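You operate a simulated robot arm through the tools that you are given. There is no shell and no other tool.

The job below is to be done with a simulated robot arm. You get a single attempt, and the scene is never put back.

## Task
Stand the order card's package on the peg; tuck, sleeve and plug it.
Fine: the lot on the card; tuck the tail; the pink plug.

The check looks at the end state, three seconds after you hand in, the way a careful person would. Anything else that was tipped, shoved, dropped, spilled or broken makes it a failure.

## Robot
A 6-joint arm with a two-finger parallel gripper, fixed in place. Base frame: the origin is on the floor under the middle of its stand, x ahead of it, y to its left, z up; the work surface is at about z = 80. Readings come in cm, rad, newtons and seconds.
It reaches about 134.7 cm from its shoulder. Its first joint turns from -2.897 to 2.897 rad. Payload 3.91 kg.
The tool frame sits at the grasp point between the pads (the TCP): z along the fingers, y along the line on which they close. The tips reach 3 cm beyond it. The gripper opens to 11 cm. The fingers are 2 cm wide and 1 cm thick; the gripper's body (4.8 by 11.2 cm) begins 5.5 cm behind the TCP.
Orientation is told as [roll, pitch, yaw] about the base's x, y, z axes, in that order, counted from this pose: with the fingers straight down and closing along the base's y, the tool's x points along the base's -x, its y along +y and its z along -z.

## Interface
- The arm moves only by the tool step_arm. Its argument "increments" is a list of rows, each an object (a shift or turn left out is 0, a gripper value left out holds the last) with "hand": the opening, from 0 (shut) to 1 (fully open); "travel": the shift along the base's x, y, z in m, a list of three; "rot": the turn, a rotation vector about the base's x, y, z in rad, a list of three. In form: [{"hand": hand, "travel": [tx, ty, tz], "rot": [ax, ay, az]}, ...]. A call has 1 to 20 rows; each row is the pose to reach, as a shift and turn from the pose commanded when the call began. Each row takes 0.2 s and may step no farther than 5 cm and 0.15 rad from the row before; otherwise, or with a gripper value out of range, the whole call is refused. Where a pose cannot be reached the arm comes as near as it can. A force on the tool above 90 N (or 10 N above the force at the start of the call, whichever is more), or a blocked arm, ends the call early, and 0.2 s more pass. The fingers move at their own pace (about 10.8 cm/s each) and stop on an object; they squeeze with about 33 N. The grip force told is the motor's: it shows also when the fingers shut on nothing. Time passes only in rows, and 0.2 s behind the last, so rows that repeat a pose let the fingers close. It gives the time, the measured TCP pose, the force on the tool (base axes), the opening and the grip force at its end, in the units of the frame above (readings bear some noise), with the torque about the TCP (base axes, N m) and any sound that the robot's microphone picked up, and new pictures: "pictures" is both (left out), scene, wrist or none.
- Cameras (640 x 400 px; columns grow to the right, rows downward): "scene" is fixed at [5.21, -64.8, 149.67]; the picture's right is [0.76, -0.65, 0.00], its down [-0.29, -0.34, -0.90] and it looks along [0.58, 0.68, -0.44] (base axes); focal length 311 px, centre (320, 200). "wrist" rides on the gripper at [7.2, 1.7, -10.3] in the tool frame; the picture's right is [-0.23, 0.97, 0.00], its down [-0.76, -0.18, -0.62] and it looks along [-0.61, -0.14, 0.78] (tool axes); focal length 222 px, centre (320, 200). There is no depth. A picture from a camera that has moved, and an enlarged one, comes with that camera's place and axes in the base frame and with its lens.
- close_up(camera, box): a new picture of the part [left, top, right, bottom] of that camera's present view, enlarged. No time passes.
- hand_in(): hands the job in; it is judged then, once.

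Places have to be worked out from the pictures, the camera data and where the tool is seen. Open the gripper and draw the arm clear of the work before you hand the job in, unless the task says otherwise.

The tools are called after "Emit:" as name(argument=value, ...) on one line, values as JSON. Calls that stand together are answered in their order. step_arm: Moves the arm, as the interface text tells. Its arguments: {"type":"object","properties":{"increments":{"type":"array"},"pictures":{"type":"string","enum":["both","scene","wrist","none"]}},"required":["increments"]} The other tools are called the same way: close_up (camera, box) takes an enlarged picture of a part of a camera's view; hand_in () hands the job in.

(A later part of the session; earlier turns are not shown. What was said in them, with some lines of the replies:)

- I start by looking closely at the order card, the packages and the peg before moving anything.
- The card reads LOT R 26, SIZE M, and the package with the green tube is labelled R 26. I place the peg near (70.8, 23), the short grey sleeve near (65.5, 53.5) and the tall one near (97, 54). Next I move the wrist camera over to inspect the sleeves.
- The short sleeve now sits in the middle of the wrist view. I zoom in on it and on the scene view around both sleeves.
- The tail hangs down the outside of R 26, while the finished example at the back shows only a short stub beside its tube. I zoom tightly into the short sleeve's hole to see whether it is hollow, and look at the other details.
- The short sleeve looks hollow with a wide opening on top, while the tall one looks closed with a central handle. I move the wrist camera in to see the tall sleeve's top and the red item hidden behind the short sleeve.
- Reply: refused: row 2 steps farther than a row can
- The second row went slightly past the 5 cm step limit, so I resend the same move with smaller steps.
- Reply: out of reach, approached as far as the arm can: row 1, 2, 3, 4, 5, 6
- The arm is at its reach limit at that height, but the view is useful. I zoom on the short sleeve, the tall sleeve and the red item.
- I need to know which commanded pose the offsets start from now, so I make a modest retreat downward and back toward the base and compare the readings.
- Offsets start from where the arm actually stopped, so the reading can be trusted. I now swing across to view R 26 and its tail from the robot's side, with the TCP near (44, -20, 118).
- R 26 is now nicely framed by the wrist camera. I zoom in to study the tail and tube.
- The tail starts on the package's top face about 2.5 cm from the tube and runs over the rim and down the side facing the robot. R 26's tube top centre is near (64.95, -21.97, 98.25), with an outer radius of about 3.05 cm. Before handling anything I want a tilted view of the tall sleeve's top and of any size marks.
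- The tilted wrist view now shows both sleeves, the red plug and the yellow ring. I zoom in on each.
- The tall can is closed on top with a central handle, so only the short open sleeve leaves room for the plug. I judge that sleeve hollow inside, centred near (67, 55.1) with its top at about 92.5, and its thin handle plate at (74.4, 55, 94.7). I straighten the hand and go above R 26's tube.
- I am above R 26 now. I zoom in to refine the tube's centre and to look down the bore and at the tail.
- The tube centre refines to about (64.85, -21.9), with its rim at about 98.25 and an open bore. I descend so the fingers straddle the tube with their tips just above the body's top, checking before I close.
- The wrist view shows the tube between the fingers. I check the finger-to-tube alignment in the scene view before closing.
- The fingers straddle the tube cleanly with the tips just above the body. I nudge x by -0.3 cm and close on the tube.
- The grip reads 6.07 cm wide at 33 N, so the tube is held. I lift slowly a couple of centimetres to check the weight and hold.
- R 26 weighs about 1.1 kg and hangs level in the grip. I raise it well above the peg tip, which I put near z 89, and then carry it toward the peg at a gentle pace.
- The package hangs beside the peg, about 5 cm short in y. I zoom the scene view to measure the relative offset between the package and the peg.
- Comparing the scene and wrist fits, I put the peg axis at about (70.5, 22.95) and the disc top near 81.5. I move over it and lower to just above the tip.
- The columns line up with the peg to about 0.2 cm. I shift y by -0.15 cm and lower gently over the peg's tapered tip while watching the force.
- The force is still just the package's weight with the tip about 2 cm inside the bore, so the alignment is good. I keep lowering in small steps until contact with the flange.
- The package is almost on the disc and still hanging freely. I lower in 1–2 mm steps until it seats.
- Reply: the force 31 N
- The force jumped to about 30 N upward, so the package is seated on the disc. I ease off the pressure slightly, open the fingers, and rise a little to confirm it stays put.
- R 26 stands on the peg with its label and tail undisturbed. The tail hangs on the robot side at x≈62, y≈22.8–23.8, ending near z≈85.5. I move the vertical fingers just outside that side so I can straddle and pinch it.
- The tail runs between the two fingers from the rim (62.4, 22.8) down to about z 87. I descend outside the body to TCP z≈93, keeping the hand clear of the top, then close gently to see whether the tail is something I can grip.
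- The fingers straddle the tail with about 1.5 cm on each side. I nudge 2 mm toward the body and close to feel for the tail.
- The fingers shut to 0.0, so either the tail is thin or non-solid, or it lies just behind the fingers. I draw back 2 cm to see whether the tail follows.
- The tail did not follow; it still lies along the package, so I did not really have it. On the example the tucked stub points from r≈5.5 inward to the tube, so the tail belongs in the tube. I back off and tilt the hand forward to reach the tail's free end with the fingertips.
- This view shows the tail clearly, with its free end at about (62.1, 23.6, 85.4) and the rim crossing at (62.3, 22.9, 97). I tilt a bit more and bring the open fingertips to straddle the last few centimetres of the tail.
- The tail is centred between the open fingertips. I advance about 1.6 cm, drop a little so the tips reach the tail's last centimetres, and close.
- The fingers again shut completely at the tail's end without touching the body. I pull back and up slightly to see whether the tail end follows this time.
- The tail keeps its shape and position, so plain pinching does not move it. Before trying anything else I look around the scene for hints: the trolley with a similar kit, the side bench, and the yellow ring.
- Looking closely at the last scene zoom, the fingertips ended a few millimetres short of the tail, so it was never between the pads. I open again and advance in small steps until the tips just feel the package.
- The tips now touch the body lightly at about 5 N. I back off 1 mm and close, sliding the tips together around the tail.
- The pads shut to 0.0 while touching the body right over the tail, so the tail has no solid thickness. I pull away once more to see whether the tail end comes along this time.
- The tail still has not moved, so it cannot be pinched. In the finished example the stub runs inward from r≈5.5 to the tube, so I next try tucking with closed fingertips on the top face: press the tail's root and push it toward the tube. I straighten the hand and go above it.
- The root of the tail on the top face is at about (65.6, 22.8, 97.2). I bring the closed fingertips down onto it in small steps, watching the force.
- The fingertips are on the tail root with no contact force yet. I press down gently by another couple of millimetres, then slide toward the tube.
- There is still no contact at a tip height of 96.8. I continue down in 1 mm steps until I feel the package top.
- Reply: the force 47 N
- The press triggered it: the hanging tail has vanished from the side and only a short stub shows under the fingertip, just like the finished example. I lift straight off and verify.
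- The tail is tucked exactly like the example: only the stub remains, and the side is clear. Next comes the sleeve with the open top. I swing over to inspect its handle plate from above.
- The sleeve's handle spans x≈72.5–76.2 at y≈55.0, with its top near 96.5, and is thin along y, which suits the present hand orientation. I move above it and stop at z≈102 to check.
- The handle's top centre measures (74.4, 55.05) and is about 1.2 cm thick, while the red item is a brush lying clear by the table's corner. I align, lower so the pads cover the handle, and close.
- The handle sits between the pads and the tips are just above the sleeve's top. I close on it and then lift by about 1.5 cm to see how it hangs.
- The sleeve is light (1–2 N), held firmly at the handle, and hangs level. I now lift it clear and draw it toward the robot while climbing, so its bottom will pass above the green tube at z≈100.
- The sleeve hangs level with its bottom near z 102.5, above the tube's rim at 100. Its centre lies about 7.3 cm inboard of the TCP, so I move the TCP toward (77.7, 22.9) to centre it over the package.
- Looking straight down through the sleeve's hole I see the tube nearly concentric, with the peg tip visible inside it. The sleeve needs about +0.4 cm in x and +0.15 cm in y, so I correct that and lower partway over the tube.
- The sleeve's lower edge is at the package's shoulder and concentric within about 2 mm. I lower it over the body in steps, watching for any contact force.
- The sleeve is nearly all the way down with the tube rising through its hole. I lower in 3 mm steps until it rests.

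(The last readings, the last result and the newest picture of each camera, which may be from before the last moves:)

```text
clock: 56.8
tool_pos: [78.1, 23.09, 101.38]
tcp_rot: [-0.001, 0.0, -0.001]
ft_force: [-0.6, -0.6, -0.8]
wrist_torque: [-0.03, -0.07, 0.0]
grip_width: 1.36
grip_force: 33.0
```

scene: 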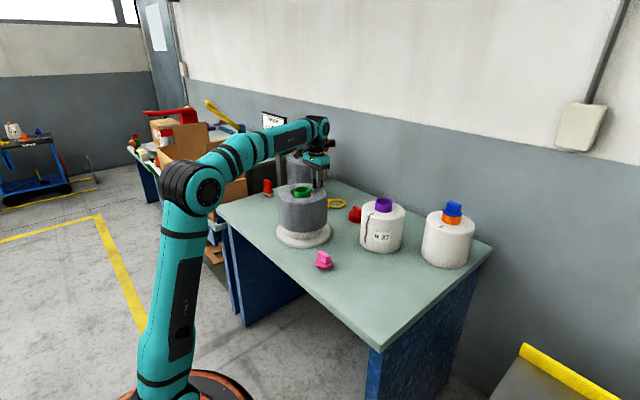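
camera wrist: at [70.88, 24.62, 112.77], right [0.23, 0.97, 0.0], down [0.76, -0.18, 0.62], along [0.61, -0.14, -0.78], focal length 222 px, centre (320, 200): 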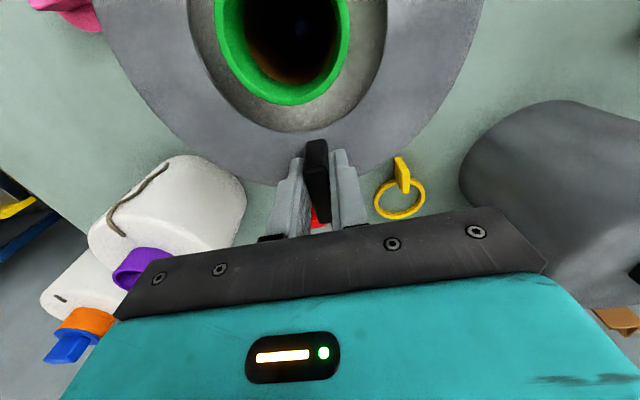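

There is still no contact at z 101.4, so I keep lowering in small steps.

Emit:
step_arm(increments=[{"hand": 0, "travel": [0, 0, -0.003]}, {"travel": [0, 0, -0.006]}], pictures="none")

Emit:
close_up(camera="scene", box=[250, 160, 350, 260])

```text
clock: 57.4
tool_pos: [78.12, 23.02, 100.99]
tcp_rot: [-0.001, 0.001, 0.0]
ft_force: [1.2, 0.2, 4.1]
wrist_torque: [0.02, 0.71, 0.0]
grip_width: 1.33
grip_force: 33.0
```

```text
4.00 times, centred on (300, 210) of scene
camera zoom: at [5.21, -64.8, 149.67], right [0.76, -0.65, 0.0], down [-0.29, -0.34, -0.9], along [0.58, 0.68, -0.44], focal length 1243 px, centre (400, 160)
```

zoom: 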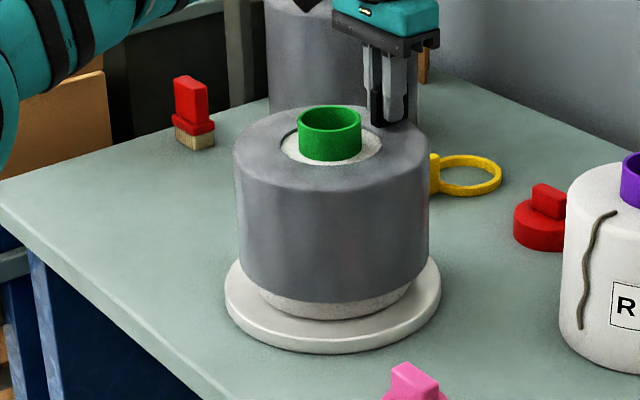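

The force and torque show the sleeve now rests on the package's top, with the tube standing up through the hole. I release the handle and rise straight up.

Emit:
step_arm(increments=[{"hand": 0.08, "travel": [0, 0, 0.0005]}, {"hand": 0.2, "travel": [0, 0, 0.0005]}, {"hand": 0.4, "travel": [0, 0, 0.001]}, {"hand": 0.4, "travel": [0, 0, 0.02]}, {"hand": 0.4, "travel": [0, 0, 0.06]}, {"hand": 0.4, "travel": [-0.02, 0, 0.1]}, {"hand": 0.4, "travel": [-0.06, 0, 0.11]}, {"hand": 0.4, "travel": [-0.1, 0, 0.115]}])

Emit:
close_up(camera="scene", box=[250, 160, 350, 260])

Emit:
close_up(camera="wrist", box=[180, 0, 460, 220])

```text
clock: 59.2
tool_pos: [68.16, 23.12, 112.39]
tcp_rot: [-0.001, 0.003, 0.001]
ft_force: [0.2, 0.6, -1.6]
wrist_torque: [-0.08, 0.07, 0.01]
grip_width: 4.4
grip_force: 0.1
camera wrist: at [61.0, 24.74, 122.66], right [0.23, 0.97, 0.0], down [0.76, -0.18, 0.62], along [0.61, -0.14, -0.78], focal length 222 px, centre (320, 200)
```

scene: 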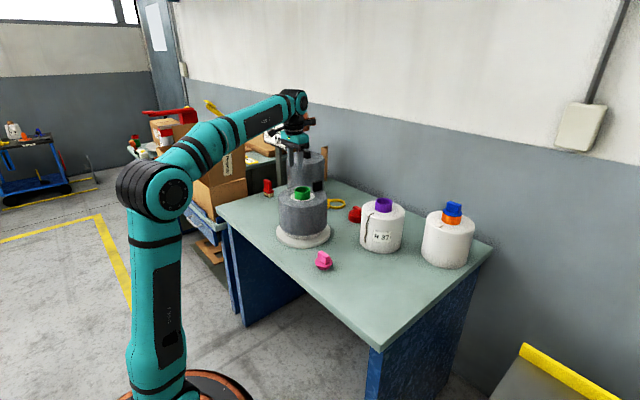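
wrist: 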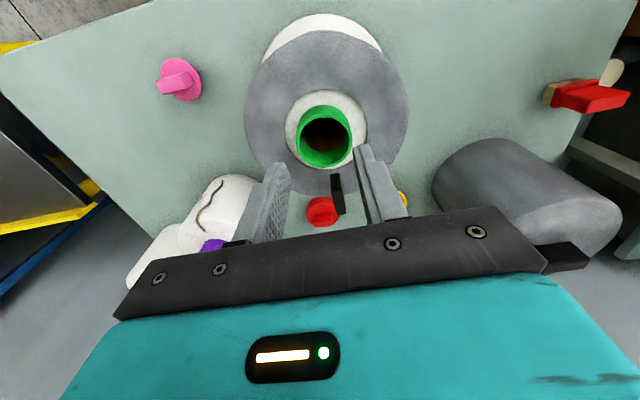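

```text
4.00 times, centred on (300, 210) of scene
camera zoom: at [5.21, -64.8, 149.67], right [0.76, -0.65, 0.0], down [-0.29, -0.34, -0.9], along [0.58, 0.68, -0.44], focal length 1243 px, centre (400, 160)
```

zoom: 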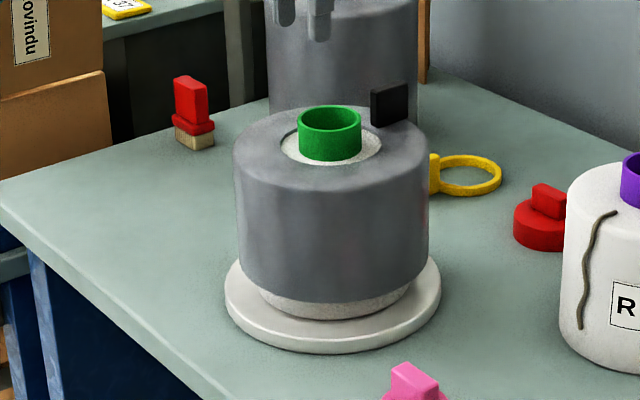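

```text
1.82 times, centred on (320, 110) of wrist
camera zoom: at [61.0, 24.74, 122.66], right [0.23, 0.97, 0.0], down [0.76, -0.18, 0.62], along [0.61, -0.14, -0.78], focal length 404 px, centre (320, 364)
```

zoom: 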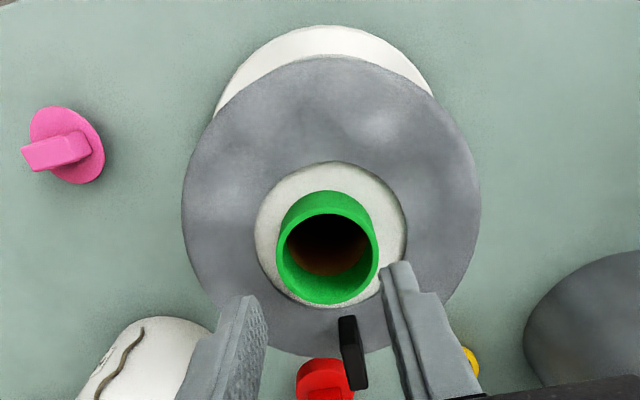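

The sleeve sits level around the package with the tube through its hole, and nothing else moved. The pink plug is near (63, 0.5), so I move above it for a close look at its knob.

Emit:
step_arm(increments=[{"hand": 0.5, "travel": [-0.01, -0.04, 0]}, {"hand": 0.6, "travel": [-0.02, -0.08, 0]}, {"hand": 0.6, "travel": [-0.03, -0.12, -0.01]}, {"hand": 0.6, "travel": [-0.04, -0.16, -0.03]}, {"hand": 0.6, "travel": [-0.05, -0.2, -0.05]}, {"hand": 0.6, "travel": [-0.052, -0.226, -0.07]}])

Emit:
close_up(camera="wrist", box=[240, 20, 400, 180])

Emit:
close_up(camera="scene", box=[295, 240, 355, 285])

```text
clock: 60.6
tool_pos: [62.97, 0.35, 105.54]
tcp_rot: [0.002, -0.002, 0.0]
ft_force: [-0.2, -0.7, 0.5]
wrist_torque: [-0.02, 0.04, 0.02]
grip_width: 6.63
grip_force: 0.1
camera wrist: at [55.69, 2.0, 115.77], right [0.23, 0.97, 0.0], down [0.76, -0.18, 0.62], along [0.61, -0.14, -0.78], focal length 222 px, centre (320, 200)
```

scene: 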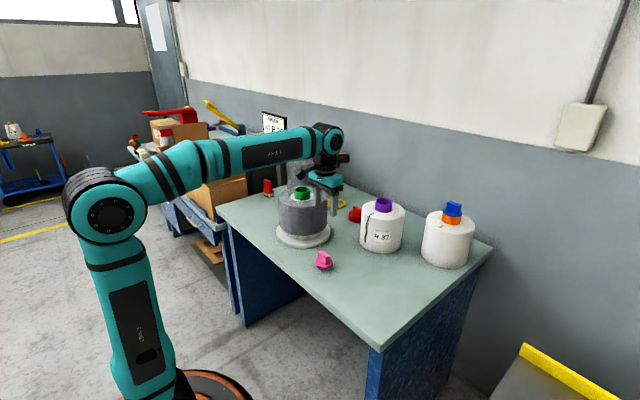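
wrist: 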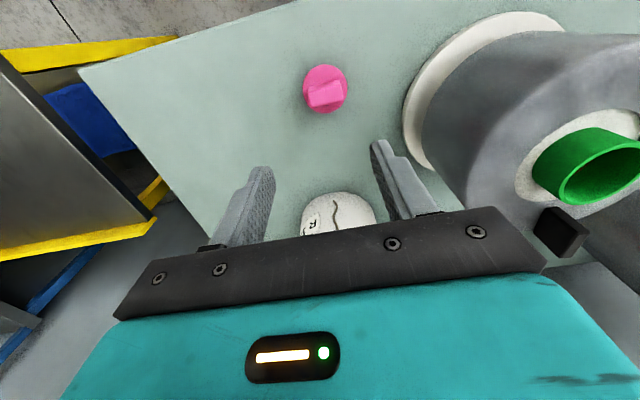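

```text
2.50 times, centred on (320, 100) of wrist
camera zoom: at [55.69, 2.0, 115.77], right [0.23, 0.97, 0.0], down [0.76, -0.18, 0.62], along [0.61, -0.14, -0.78], focal length 555 px, centre (320, 450)
```

zoom: 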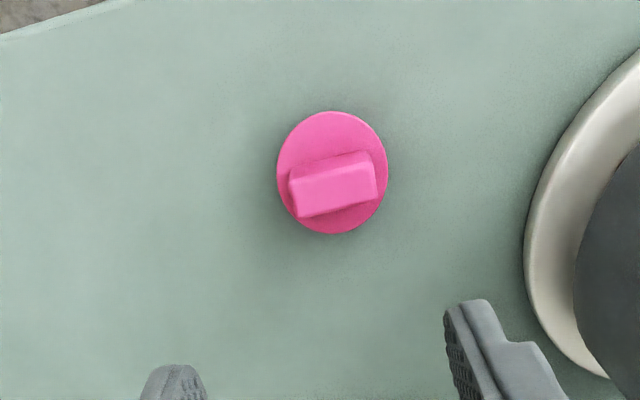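

```text
8.89 times, centred on (325, 262) of scene
camera zoom: at [5.21, -64.8, 149.67], right [0.76, -0.65, 0.0], down [-0.29, -0.34, -0.9], along [0.58, 0.68, -0.44], focal length 2762 px, centre (276, -356)
```

zoom: 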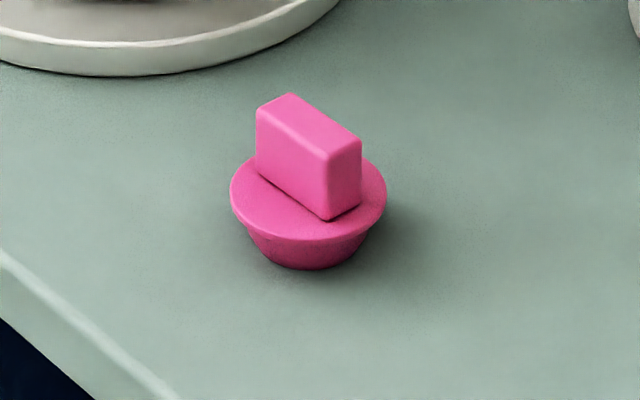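

The plug has a tapered stopper below, a flange of about 6 cm, and a knob bar roughly 4.2 cm long lying along y, centred near (62.95, 1.13) with its top at about 85.7. My closing direction fits the bar's ends, so I descend over it to just above the flange.

Emit:
step_arm(increments=[{"hand": 0.65, "travel": [0.0, 0.004, -0.045]}, {"hand": 0.65, "travel": [0.0, 0.008, -0.09]}, {"hand": 0.65, "travel": [0.0, 0.008, -0.13]}, {"hand": 0.65, "travel": [0.0, 0.008, -0.16]}, {"hand": 0.65, "travel": [0.0, 0.008, -0.18]}, {"hand": 0.65, "travel": [0.0, 0.008, -0.18]}])

Emit:
close_up(camera="wrist", box=[220, 60, 420, 240])

Emit:
close_up(camera="scene", box=[290, 225, 360, 285])

```text
clock: 62.0
tool_pos: [62.98, 1.3, 87.58]
tcp_rot: [0.001, 0.0, 0.001]
ft_force: [0.0, 0.3, -0.4]
wrist_torque: [-0.02, -0.01, -0.01]
grip_width: 7.14
grip_force: 0.1
camera wrist: at [55.69, 2.92, 97.73], right [0.23, 0.97, 0.0], down [0.76, -0.18, 0.62], along [0.61, -0.14, -0.78], focal length 222 px, centre (320, 200)
```

scene: 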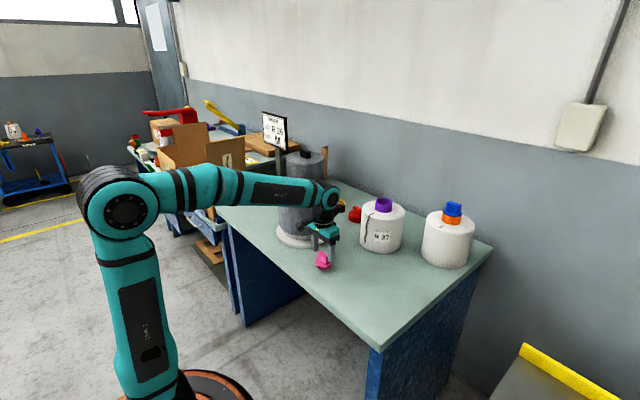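
wrist: 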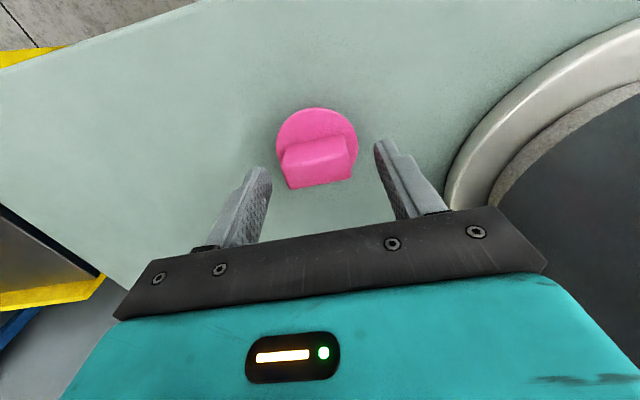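

```text
2.22 times, centred on (320, 150) of wrist
camera zoom: at [55.69, 2.92, 97.73], right [0.23, 0.97, 0.0], down [0.76, -0.18, 0.62], along [0.61, -0.14, -0.78], focal length 494 px, centre (320, 311)
```

zoom: 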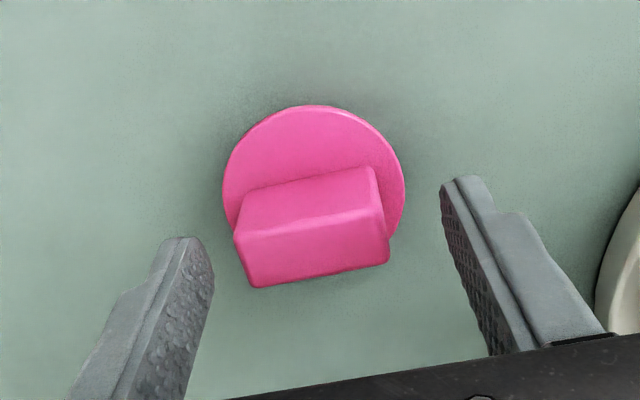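

```text
6.67 times, centred on (325, 255) of scene
camera zoom: at [5.21, -64.8, 149.67], right [0.76, -0.65, 0.0], down [-0.29, -0.34, -0.9], along [0.58, 0.68, -0.44], focal length 2071 px, centre (287, -167)
```

zoom: 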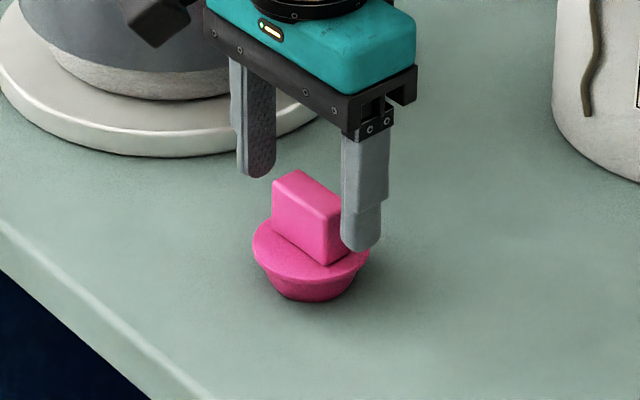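

The bar is centred between the fingers and square to them. I lower another 1.4 cm so the pads cover it, then close.

Emit:
step_arm(increments=[{"hand": 0.65, "travel": [-0.001, -0.0015, -0.007]}, {"hand": 0.65, "travel": [-0.001, -0.0015, -0.014]}, {"hand": 0.3, "travel": [-0.001, -0.0015, -0.014]}, {"hand": 0, "travel": [-0.001, -0.0015, -0.014]}, {"hand": 0, "travel": [-0.001, -0.0015, -0.014]}, {"hand": 0, "travel": [-0.001, -0.0015, -0.014]}], pictures="none")

Emit:
close_up(camera="wrist", box=[220, 60, 420, 240])

Emit:
close_up(camera="scene", box=[290, 225, 360, 285])

```text
clock: 63.4
tool_pos: [62.76, 1.16, 86.11]
tcp_rot: [0.0, 0.0, 0.001]
ft_force: [0.4, -0.3, 0.3]
wrist_torque: [0.02, 0.0, -0.01]
grip_width: 4.27
grip_force: 33.1
```

```text
2.22 times, centred on (320, 150) of wrist
camera zoom: at [55.61, 2.74, 96.4], right [0.23, 0.97, 0.0], down [0.76, -0.18, 0.62], along [0.61, -0.14, -0.78], focal length 494 px, centre (320, 311)
```

zoom: 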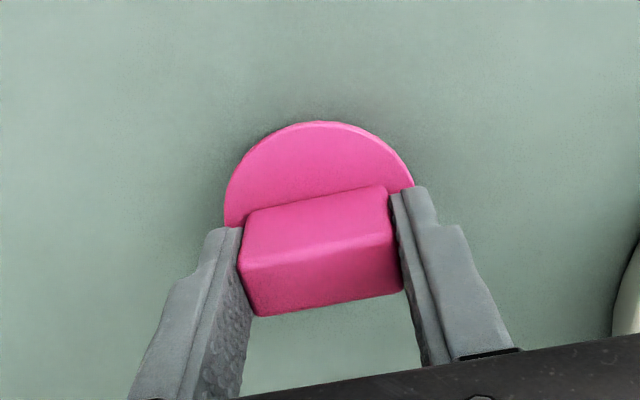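

```text
6.67 times, centred on (325, 255) of scene
camera zoom: at [5.21, -64.8, 149.67], right [0.76, -0.65, 0.0], down [-0.29, -0.34, -0.9], along [0.58, 0.68, -0.44], focal length 2071 px, centre (287, -167)
```

zoom: 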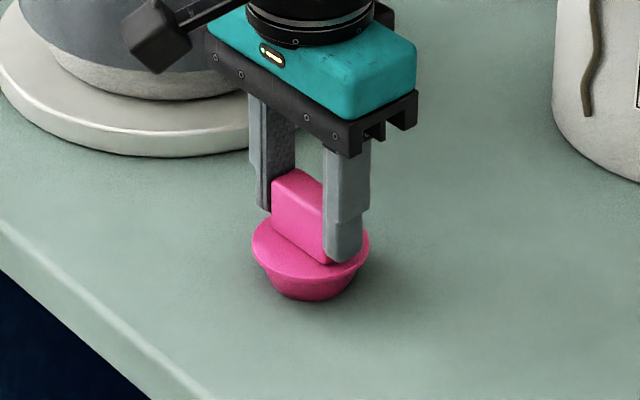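

The plug is held by its bar at 4.27 cm, centred under the TCP. I lift it and carry it at height to the sleeved package, keeping the plug's bottom above everything.

Emit:
step_arm(increments=[{"hand": 0, "travel": [0, 0, 0.02]}, {"travel": [0, 0, 0.06]}, {"travel": [0, 0, 0.105]}, {"travel": [0, 0, 0.15]}, {"travel": [0, 0, 0.19]}, {"travel": [0, 0, 0.23]}, {"travel": [0.005, 0.015, 0.265]}, {"travel": [0.018, 0.05, 0.27]}, {"travel": [0.03, 0.085, 0.27]}, {"travel": [0.042, 0.12, 0.27]}, {"travel": [0.054, 0.155, 0.27]}, {"travel": [0.066, 0.185, 0.27]}, {"travel": [0.076, 0.208, 0.27]}, {"travel": [0.08, 0.2175, 0.265]}])

Emit:
close_up(camera="wrist", box=[200, 40, 440, 220])

Emit:
close_up(camera="scene", box=[250, 120, 350, 260])

```text
clock: 66.4
tool_pos: [70.93, 22.78, 112.71]
tcp_rot: [0.002, 0.001, 0.0]
ft_force: [0.7, 0.6, 0.7]
wrist_torque: [0.0, 0.0, -0.02]
grip_width: 4.26
grip_force: 33.4
camera wrist: at [63.68, 24.55, 122.96], right [0.23, 0.97, 0.0], down [0.76, -0.18, 0.62], along [0.61, -0.14, -0.78], focal length 222 px, centre (320, 200)
```

scene: 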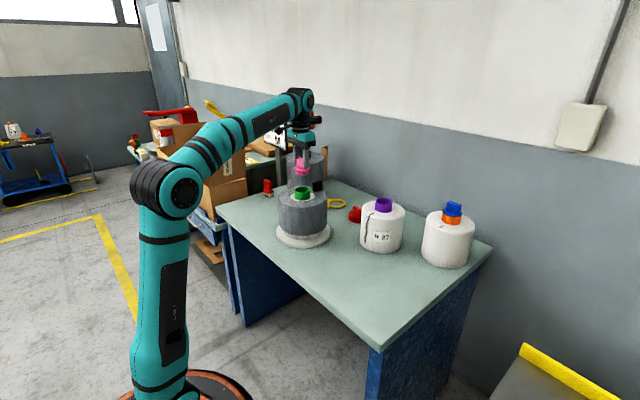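
wrist: 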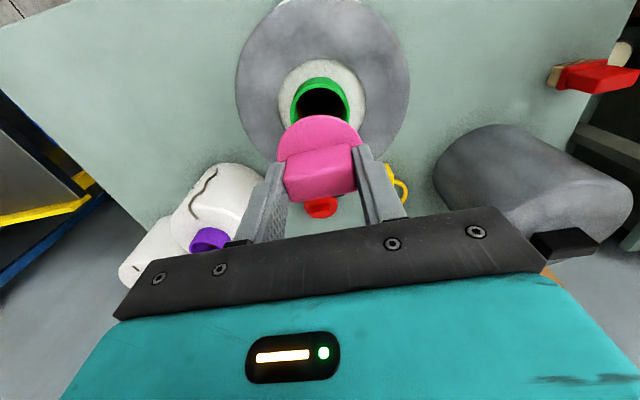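

```text
2.22 times, centred on (320, 130) of wrist
camera zoom: at [63.68, 24.55, 122.96], right [0.23, 0.97, 0.0], down [0.76, -0.18, 0.62], along [0.61, -0.14, -0.78], focal length 494 px, centre (320, 356)
```

zoom: 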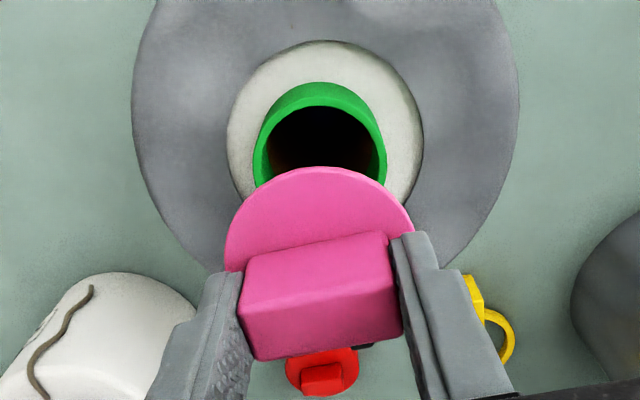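

```text
2.86 times, centred on (300, 190) of scene
camera zoom: at [5.21, -64.8, 149.67], right [0.76, -0.65, 0.0], down [-0.29, -0.34, -0.9], along [0.58, 0.68, -0.44], focal length 888 px, centre (377, 229)
```

zoom: 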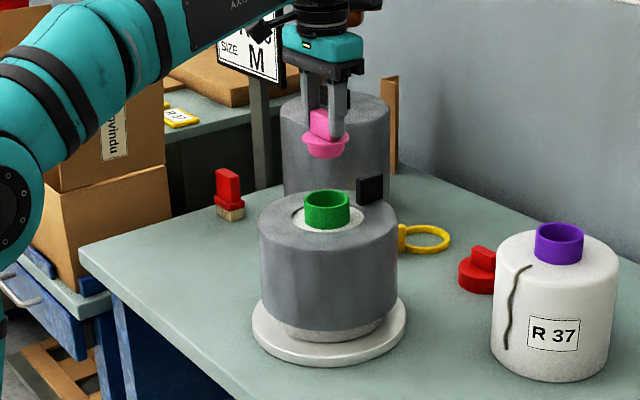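

The plug hangs nearly coaxial with the tube, within about 3 mm by my estimates from both cameras. I lower until its stopper is just above the rim and check again.

Emit:
step_arm(increments=[{"hand": 0, "travel": [-0.001, 0, -0.02]}, {"travel": [-0.001, 0, -0.04]}, {"travel": [-0.001, 0, -0.055]}], pictures="none")

Emit:
close_up(camera="wrist", box=[220, 40, 420, 220])

Emit:
close_up(camera="scene", box=[270, 150, 340, 230])

```text
clock: 67.2
tool_pos: [70.77, 22.76, 107.18]
tcp_rot: [0.0, -0.001, -0.001]
ft_force: [-0.8, 0.3, -0.2]
wrist_torque: [0.0, 0.0, 0.0]
grip_width: 4.26
grip_force: 33.6
```

```text
2.22 times, centred on (320, 130) of wrist
camera zoom: at [63.54, 24.42, 117.41], right [0.23, 0.97, 0.0], down [0.76, -0.18, 0.62], along [0.61, -0.14, -0.78], focal length 494 px, centre (320, 356)
```

zoom: 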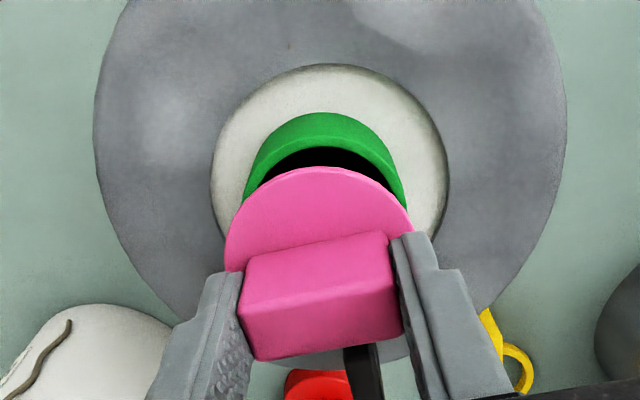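

```text
5.00 times, centred on (305, 190) of scene
camera zoom: at [5.21, -64.8, 149.67], right [0.76, -0.65, 0.0], down [-0.29, -0.34, -0.9], along [0.58, 0.68, -0.44], focal length 1554 px, centre (395, 250)
```

zoom: 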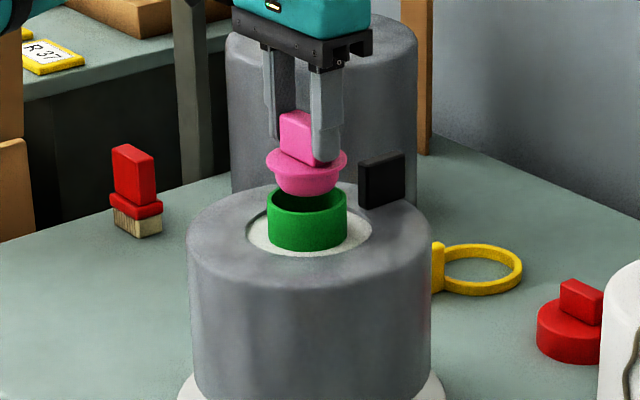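

The tube looks about 2 mm further in +x and 1 mm in +y than the plug. I correct that and lower gently into the bore while watching the force.

Emit:
step_arm(increments=[{"hand": 0, "travel": [0.002, 0.001, 0]}, {"travel": [0.002, 0.001, -0.006]}, {"travel": [0.002, 0.001, -0.012]}, {"travel": [0.002, 0.001, -0.018]}, {"travel": [0.002, 0.001, -0.023]}], pictures="none")

Emit:
close_up(camera="wrist", box=[220, 40, 420, 220])

Emit:
close_up(camera="scene", box=[270, 150, 340, 230])

```text
clock: 68.4
tool_pos: [71.0, 22.93, 104.66]
tcp_rot: [0.002, -0.001, 0.001]
ft_force: [-0.6, -0.2, 0.4]
wrist_torque: [-0.03, 0.02, 0.0]
grip_width: 4.27
grip_force: 32.9
```

```text
2.22 times, centred on (320, 130) of wrist
camera zoom: at [63.67, 24.61, 115.06], right [0.23, 0.97, 0.0], down [0.76, -0.18, 0.62], along [0.61, -0.14, -0.78], focal length 494 px, centre (320, 356)
```

zoom: 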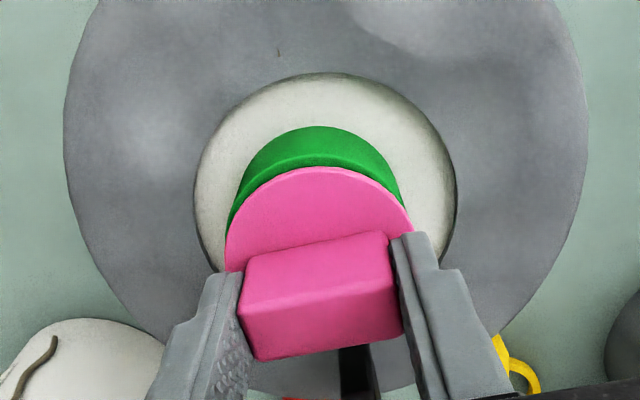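

```text
5.00 times, centred on (305, 190) of scene
camera zoom: at [5.21, -64.8, 149.67], right [0.76, -0.65, 0.0], down [-0.29, -0.34, -0.9], along [0.58, 0.68, -0.44], focal length 1554 px, centre (395, 250)
```

zoom: 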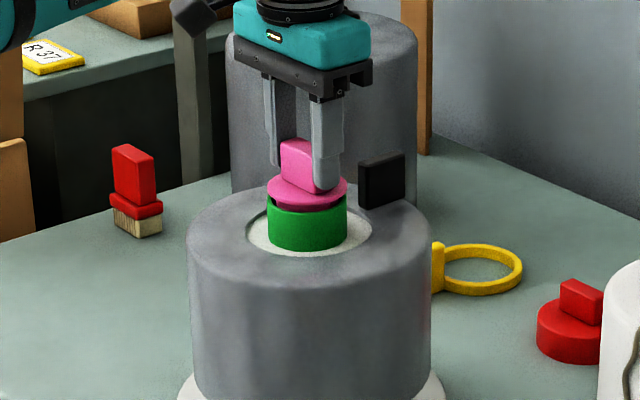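

The stopper has slipped about 1.5 cm into the tube with no contact force. I keep lowering in small steps until the flange seats on the rim.

Emit:
step_arm(increments=[{"hand": 0, "travel": [0, 0, -0.003]}, {"travel": [0, 0, -0.005]}, {"travel": [0, 0, -0.007]}], pictures="none")

Emit:
close_up(camera="scene", box=[270, 150, 340, 230])

```text
clock: 69.2
tool_pos: [70.89, 22.81, 104.13]
tcp_rot: [-0.001, -0.004, 0.002]
ft_force: [4.1, 0.5, 11.2]
wrist_torque: [0.03, 0.08, 0.02]
grip_width: 4.23
grip_force: 33.1
```

```text
5.00 times, centred on (305, 190) of scene
camera zoom: at [5.21, -64.8, 149.67], right [0.76, -0.65, 0.0], down [-0.29, -0.34, -0.9], along [0.58, 0.68, -0.44], focal length 1554 px, centre (395, 250)
```

zoom: 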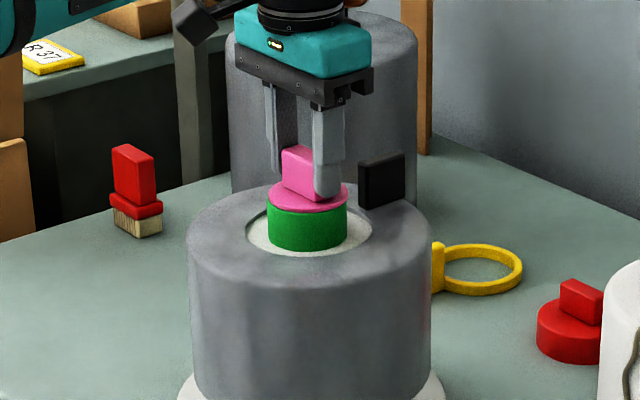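

An upward force of 11 N shows contact. I zoom in to see whether the flange is flush on the green rim, compared with the example's blue plug.

Emit:
close_up(camera="scene", box=[290, 175, 320, 205])

Emit:
close_up(camera="wrist", box=[260, 70, 380, 180])

```text
13.33 times, centred on (305, 190) of scene
camera zoom: at [5.21, -64.8, 149.67], right [0.76, -0.65, 0.0], down [-0.29, -0.34, -0.9], along [0.58, 0.68, -0.44], focal length 4143 px, centre (520, 333)
```

zoom: 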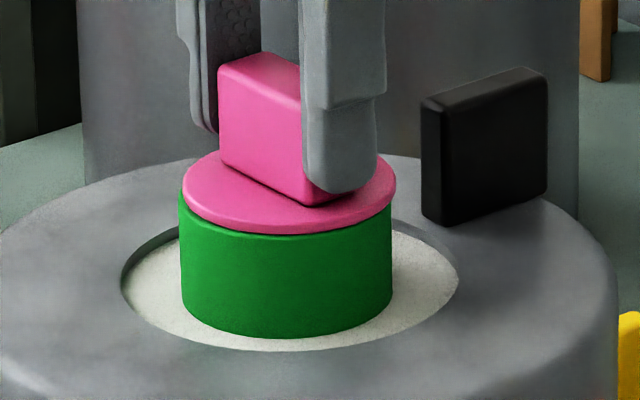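

```text
3.64 times, centred on (320, 125) of wrist
camera zoom: at [63.69, 24.53, 114.43], right [0.23, 0.97, 0.0], down [0.76, -0.18, 0.63], along [0.61, -0.14, -0.78], focal length 808 px, centre (320, 473)
```

zoom: 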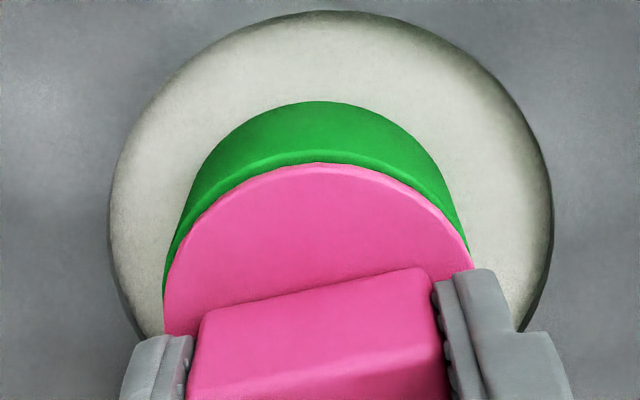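

The flange looks flush all round on the rim. I press down a bit more to make sure it is fully home, watching height and force.

Emit:
step_arm(increments=[{"hand": 0, "travel": [-0.001, 0, -0.001]}, {"travel": [-0.001, 0, -0.002]}, {"travel": [-0.001, 0, -0.003]}], pictures="none")

Emit:
close_up(camera="scene", box=[290, 175, 320, 205])

```text
clock: 70.0
tool_pos: [70.81, 22.82, 104.18]
tcp_rot: [0.002, -0.006, 0.0]
ft_force: [19.2, -0.3, 69.2]
wrist_torque: [-0.02, -0.39, -0.04]
grip_width: 4.25
grip_force: 33.5
```

```text
13.33 times, centred on (305, 190) of scene
camera zoom: at [5.21, -64.8, 149.67], right [0.76, -0.65, 0.0], down [-0.29, -0.34, -0.9], along [0.58, 0.68, -0.44], focal length 4143 px, centre (520, 333)
```

zoom: 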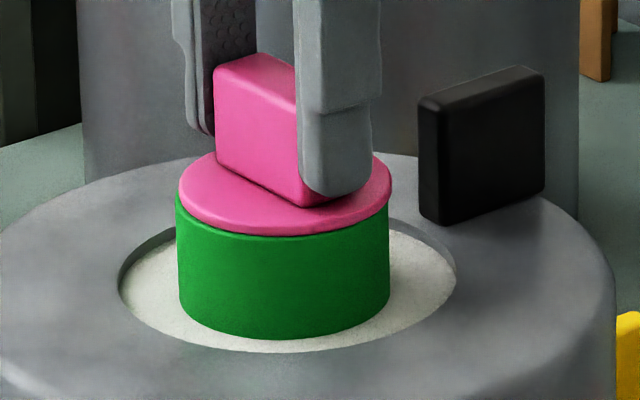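

At 69 N the height did not change, so the plug is fully seated on the rim. I release the pressure, open the fingers along the bar's ends, and rise straight up.

Emit:
step_arm(increments=[{"hand": 0, "travel": [0.001, 0, 0.003]}, {"hand": 0, "travel": [0.001, 0, 0.005]}, {"hand": 0.42, "travel": [0.001, 0, 0.005]}, {"hand": 0.6, "travel": [0.001, 0, 0.005]}, {"hand": 0.6, "travel": [0.001, 0, 0.01]}, {"hand": 0.6, "travel": [0.001, 0, 0.04]}, {"hand": 0.6, "travel": [0.001, 0, 0.08]}])

Emit:
close_up(camera="scene", box=[270, 165, 340, 255])

Emit:
close_up(camera="wrist", box=[200, 0, 440, 220])

```text
clock: 71.6
tool_pos: [70.88, 22.89, 111.83]
tcp_rot: [0.0, 0.003, 0.0]
ft_force: [0.3, 0.7, -0.2]
wrist_torque: [-0.04, 0.03, -0.01]
grip_width: 6.6
grip_force: 0.1
camera wrist: at [63.72, 24.61, 122.14], right [0.23, 0.97, 0.0], down [0.76, -0.18, 0.62], along [0.61, -0.14, -0.78], focal length 222 px, centre (320, 200)
```

scene: 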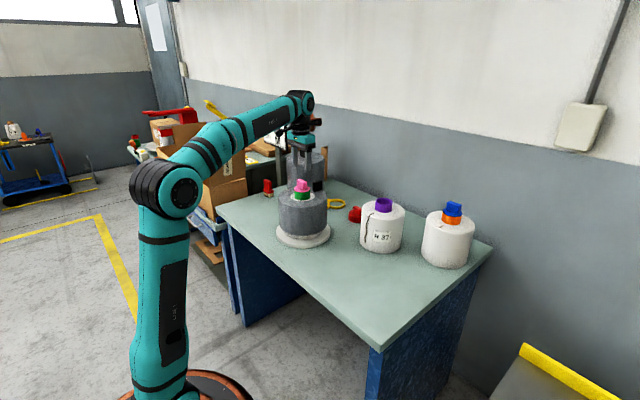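
wrist: 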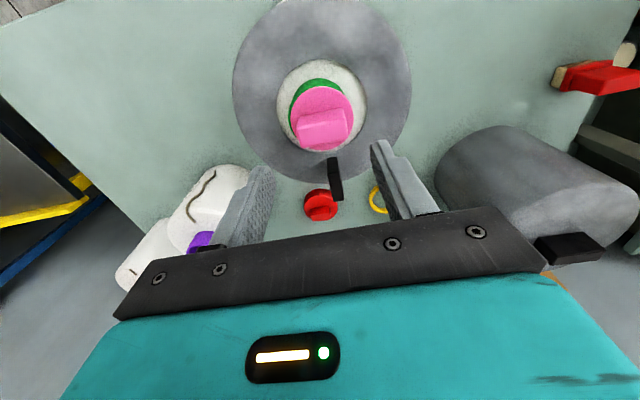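

```text
4.44 times, centred on (305, 210) of scene
camera zoom: at [5.21, -64.8, 149.67], right [0.76, -0.65, 0.0], down [-0.29, -0.34, -0.9], along [0.58, 0.68, -0.44], focal length 1381 px, centre (387, 156)
```

zoom: 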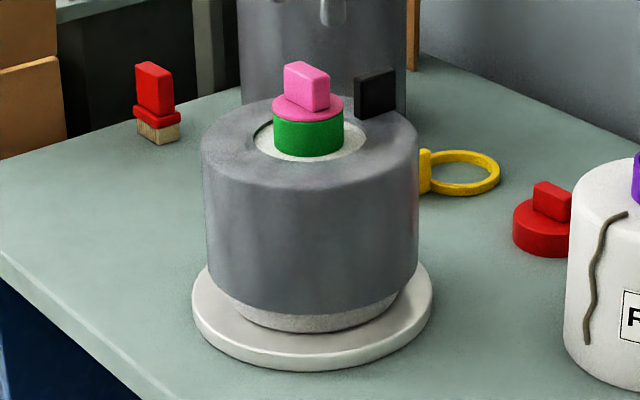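

```text
1.82 times, centred on (320, 110) of wrist
camera zoom: at [63.72, 24.61, 122.14], right [0.23, 0.97, 0.0], down [0.76, -0.18, 0.62], along [0.61, -0.14, -0.78], focal length 404 px, centre (320, 364)
```

zoom: 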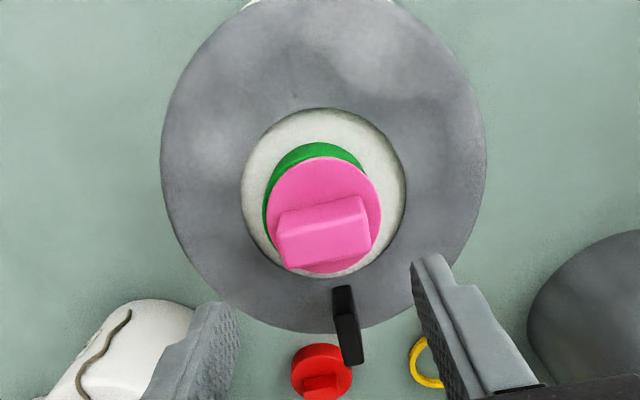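

The pink plug sits flush on the green tube, the sleeve is level around the package, and the other items are where they were. I open the hand fully and draw the arm back clear of the work.

Emit:
step_arm(increments=[{"hand": 0.8, "travel": [0, 0, 0.02]}, {"hand": 1, "travel": [-0.03, 0, 0.05]}, {"hand": 1, "travel": [-0.07, -0.01, 0.07]}, {"hand": 1, "travel": [-0.11, -0.02, 0.09]}, {"hand": 1, "travel": [-0.15, -0.03, 0.11]}, {"hand": 1, "travel": [-0.19, -0.04, 0.13]}, {"hand": 1, "travel": [-0.22, -0.04, 0.14]}, {"hand": 1, "travel": [-0.22, -0.04, 0.14]}])

Emit:
close_up(camera="scene", box=[220, 130, 500, 290])

Emit:
close_up(camera="wrist", box=[100, 0, 520, 230])

Emit:
close_up(camera="scene", box=[280, 170, 330, 205])

```text
clock: 73.4
tool_pos: [48.68, 18.95, 125.68]
tcp_rot: [0.001, 0.0, -0.001]
ft_force: [-0.3, 0.2, -0.1]
wrist_torque: [0.04, 0.02, -0.02]
grip_width: 11.0
grip_force: 0.1
camera wrist: at [41.51, 20.53, 136.02], right [0.23, 0.97, 0.0], down [0.76, -0.18, 0.62], along [0.61, -0.14, -0.78], focal length 222 px, centre (320, 200)
```

scene: 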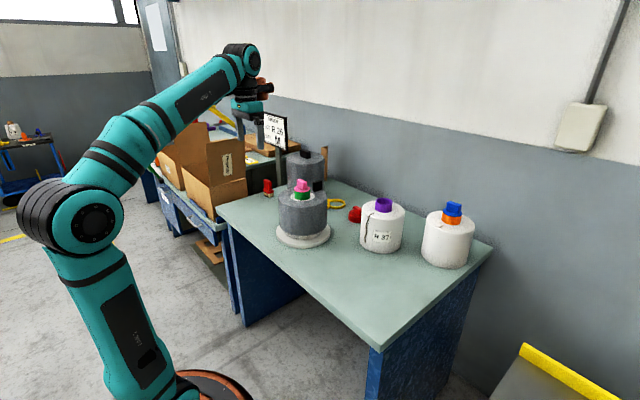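
wrist: 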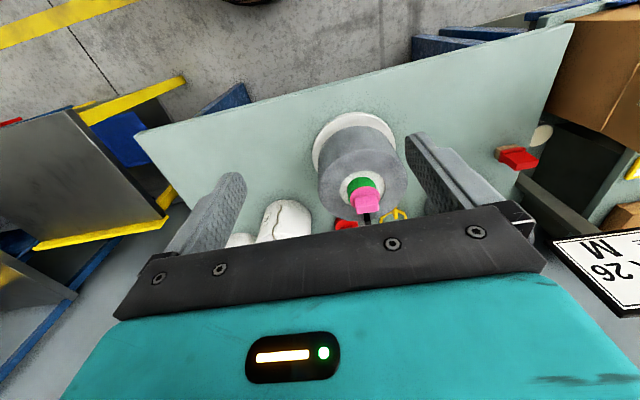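

```text
2.29 times, centred on (360, 210) of scene
camera zoom: at [5.21, -64.8, 149.67], right [0.76, -0.65, 0.0], down [-0.29, -0.34, -0.9], along [0.58, 0.68, -0.44], focal length 710 px, centre (229, 177)
```

zoom: 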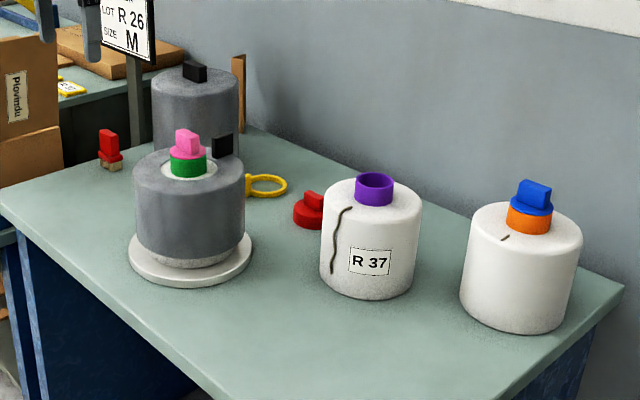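

```text
1.52 times, centred on (310, 115) of wrist
camera zoom: at [41.51, 20.53, 136.02], right [0.23, 0.97, 0.0], down [0.76, -0.18, 0.62], along [0.61, -0.14, -0.78], focal length 338 px, centre (335, 330)
```

zoom: 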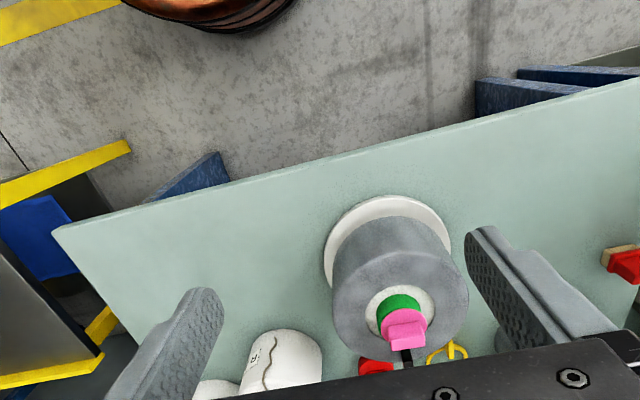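

```text
11.43 times, centred on (305, 188) of scene
camera zoom: at [5.21, -64.8, 149.67], right [0.76, -0.65, 0.0], down [-0.29, -0.34, -0.9], along [0.58, 0.68, -0.44], focal length 3551 px, centre (491, 343)
```

zoom: 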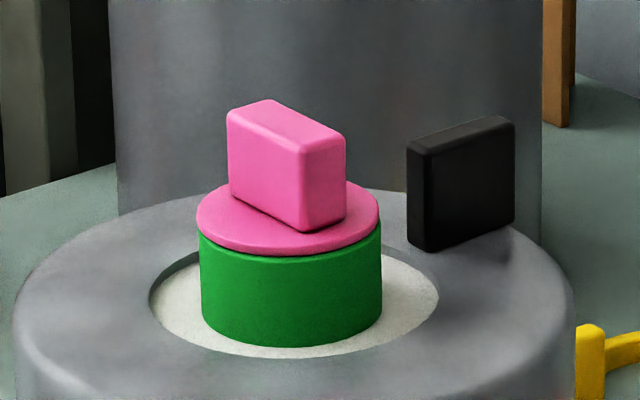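

Final check: R 26 stands on the peg with its tail tucked, the open sleeve is around it, and the pink plug is flush in the green tube. R 37, the red plug, the ring, the tall can, the brush and the example look undisturbed. The gripper is open and clear, so I hand in.

Emit:
hand_in()

```text
The job is handed in.
```

I handed the job in. R 26, the card's lot, stands on the peg with its tail tucked, a sleeve around it and the pink plug in its tube. The result of the check did not come back to me.

- **Package:** it seated on the peg's disc without catching the tip.
- **Tail:** pinching it had no effect. Pressing its root on the top face with closed fingertips tucked it, leaving a short stub like the finished example on the bench.
- **Sleeve:** I used the short one with the open top, because the tall one is closed and would block the plug. It rests on the package's shoulder, so its lower edge hangs about 3 cm above the disc. Neither sleeve showed a size mark, so I could not match the card's "SIZE M".
- **Plug:** its flange is flush on the green rim; it did not move further under a firm press.

The other package, the red plug, the yellow ring, the tall can, the brush and the finished example look undisturbed. The gripper is open and the arm is drawn clear.
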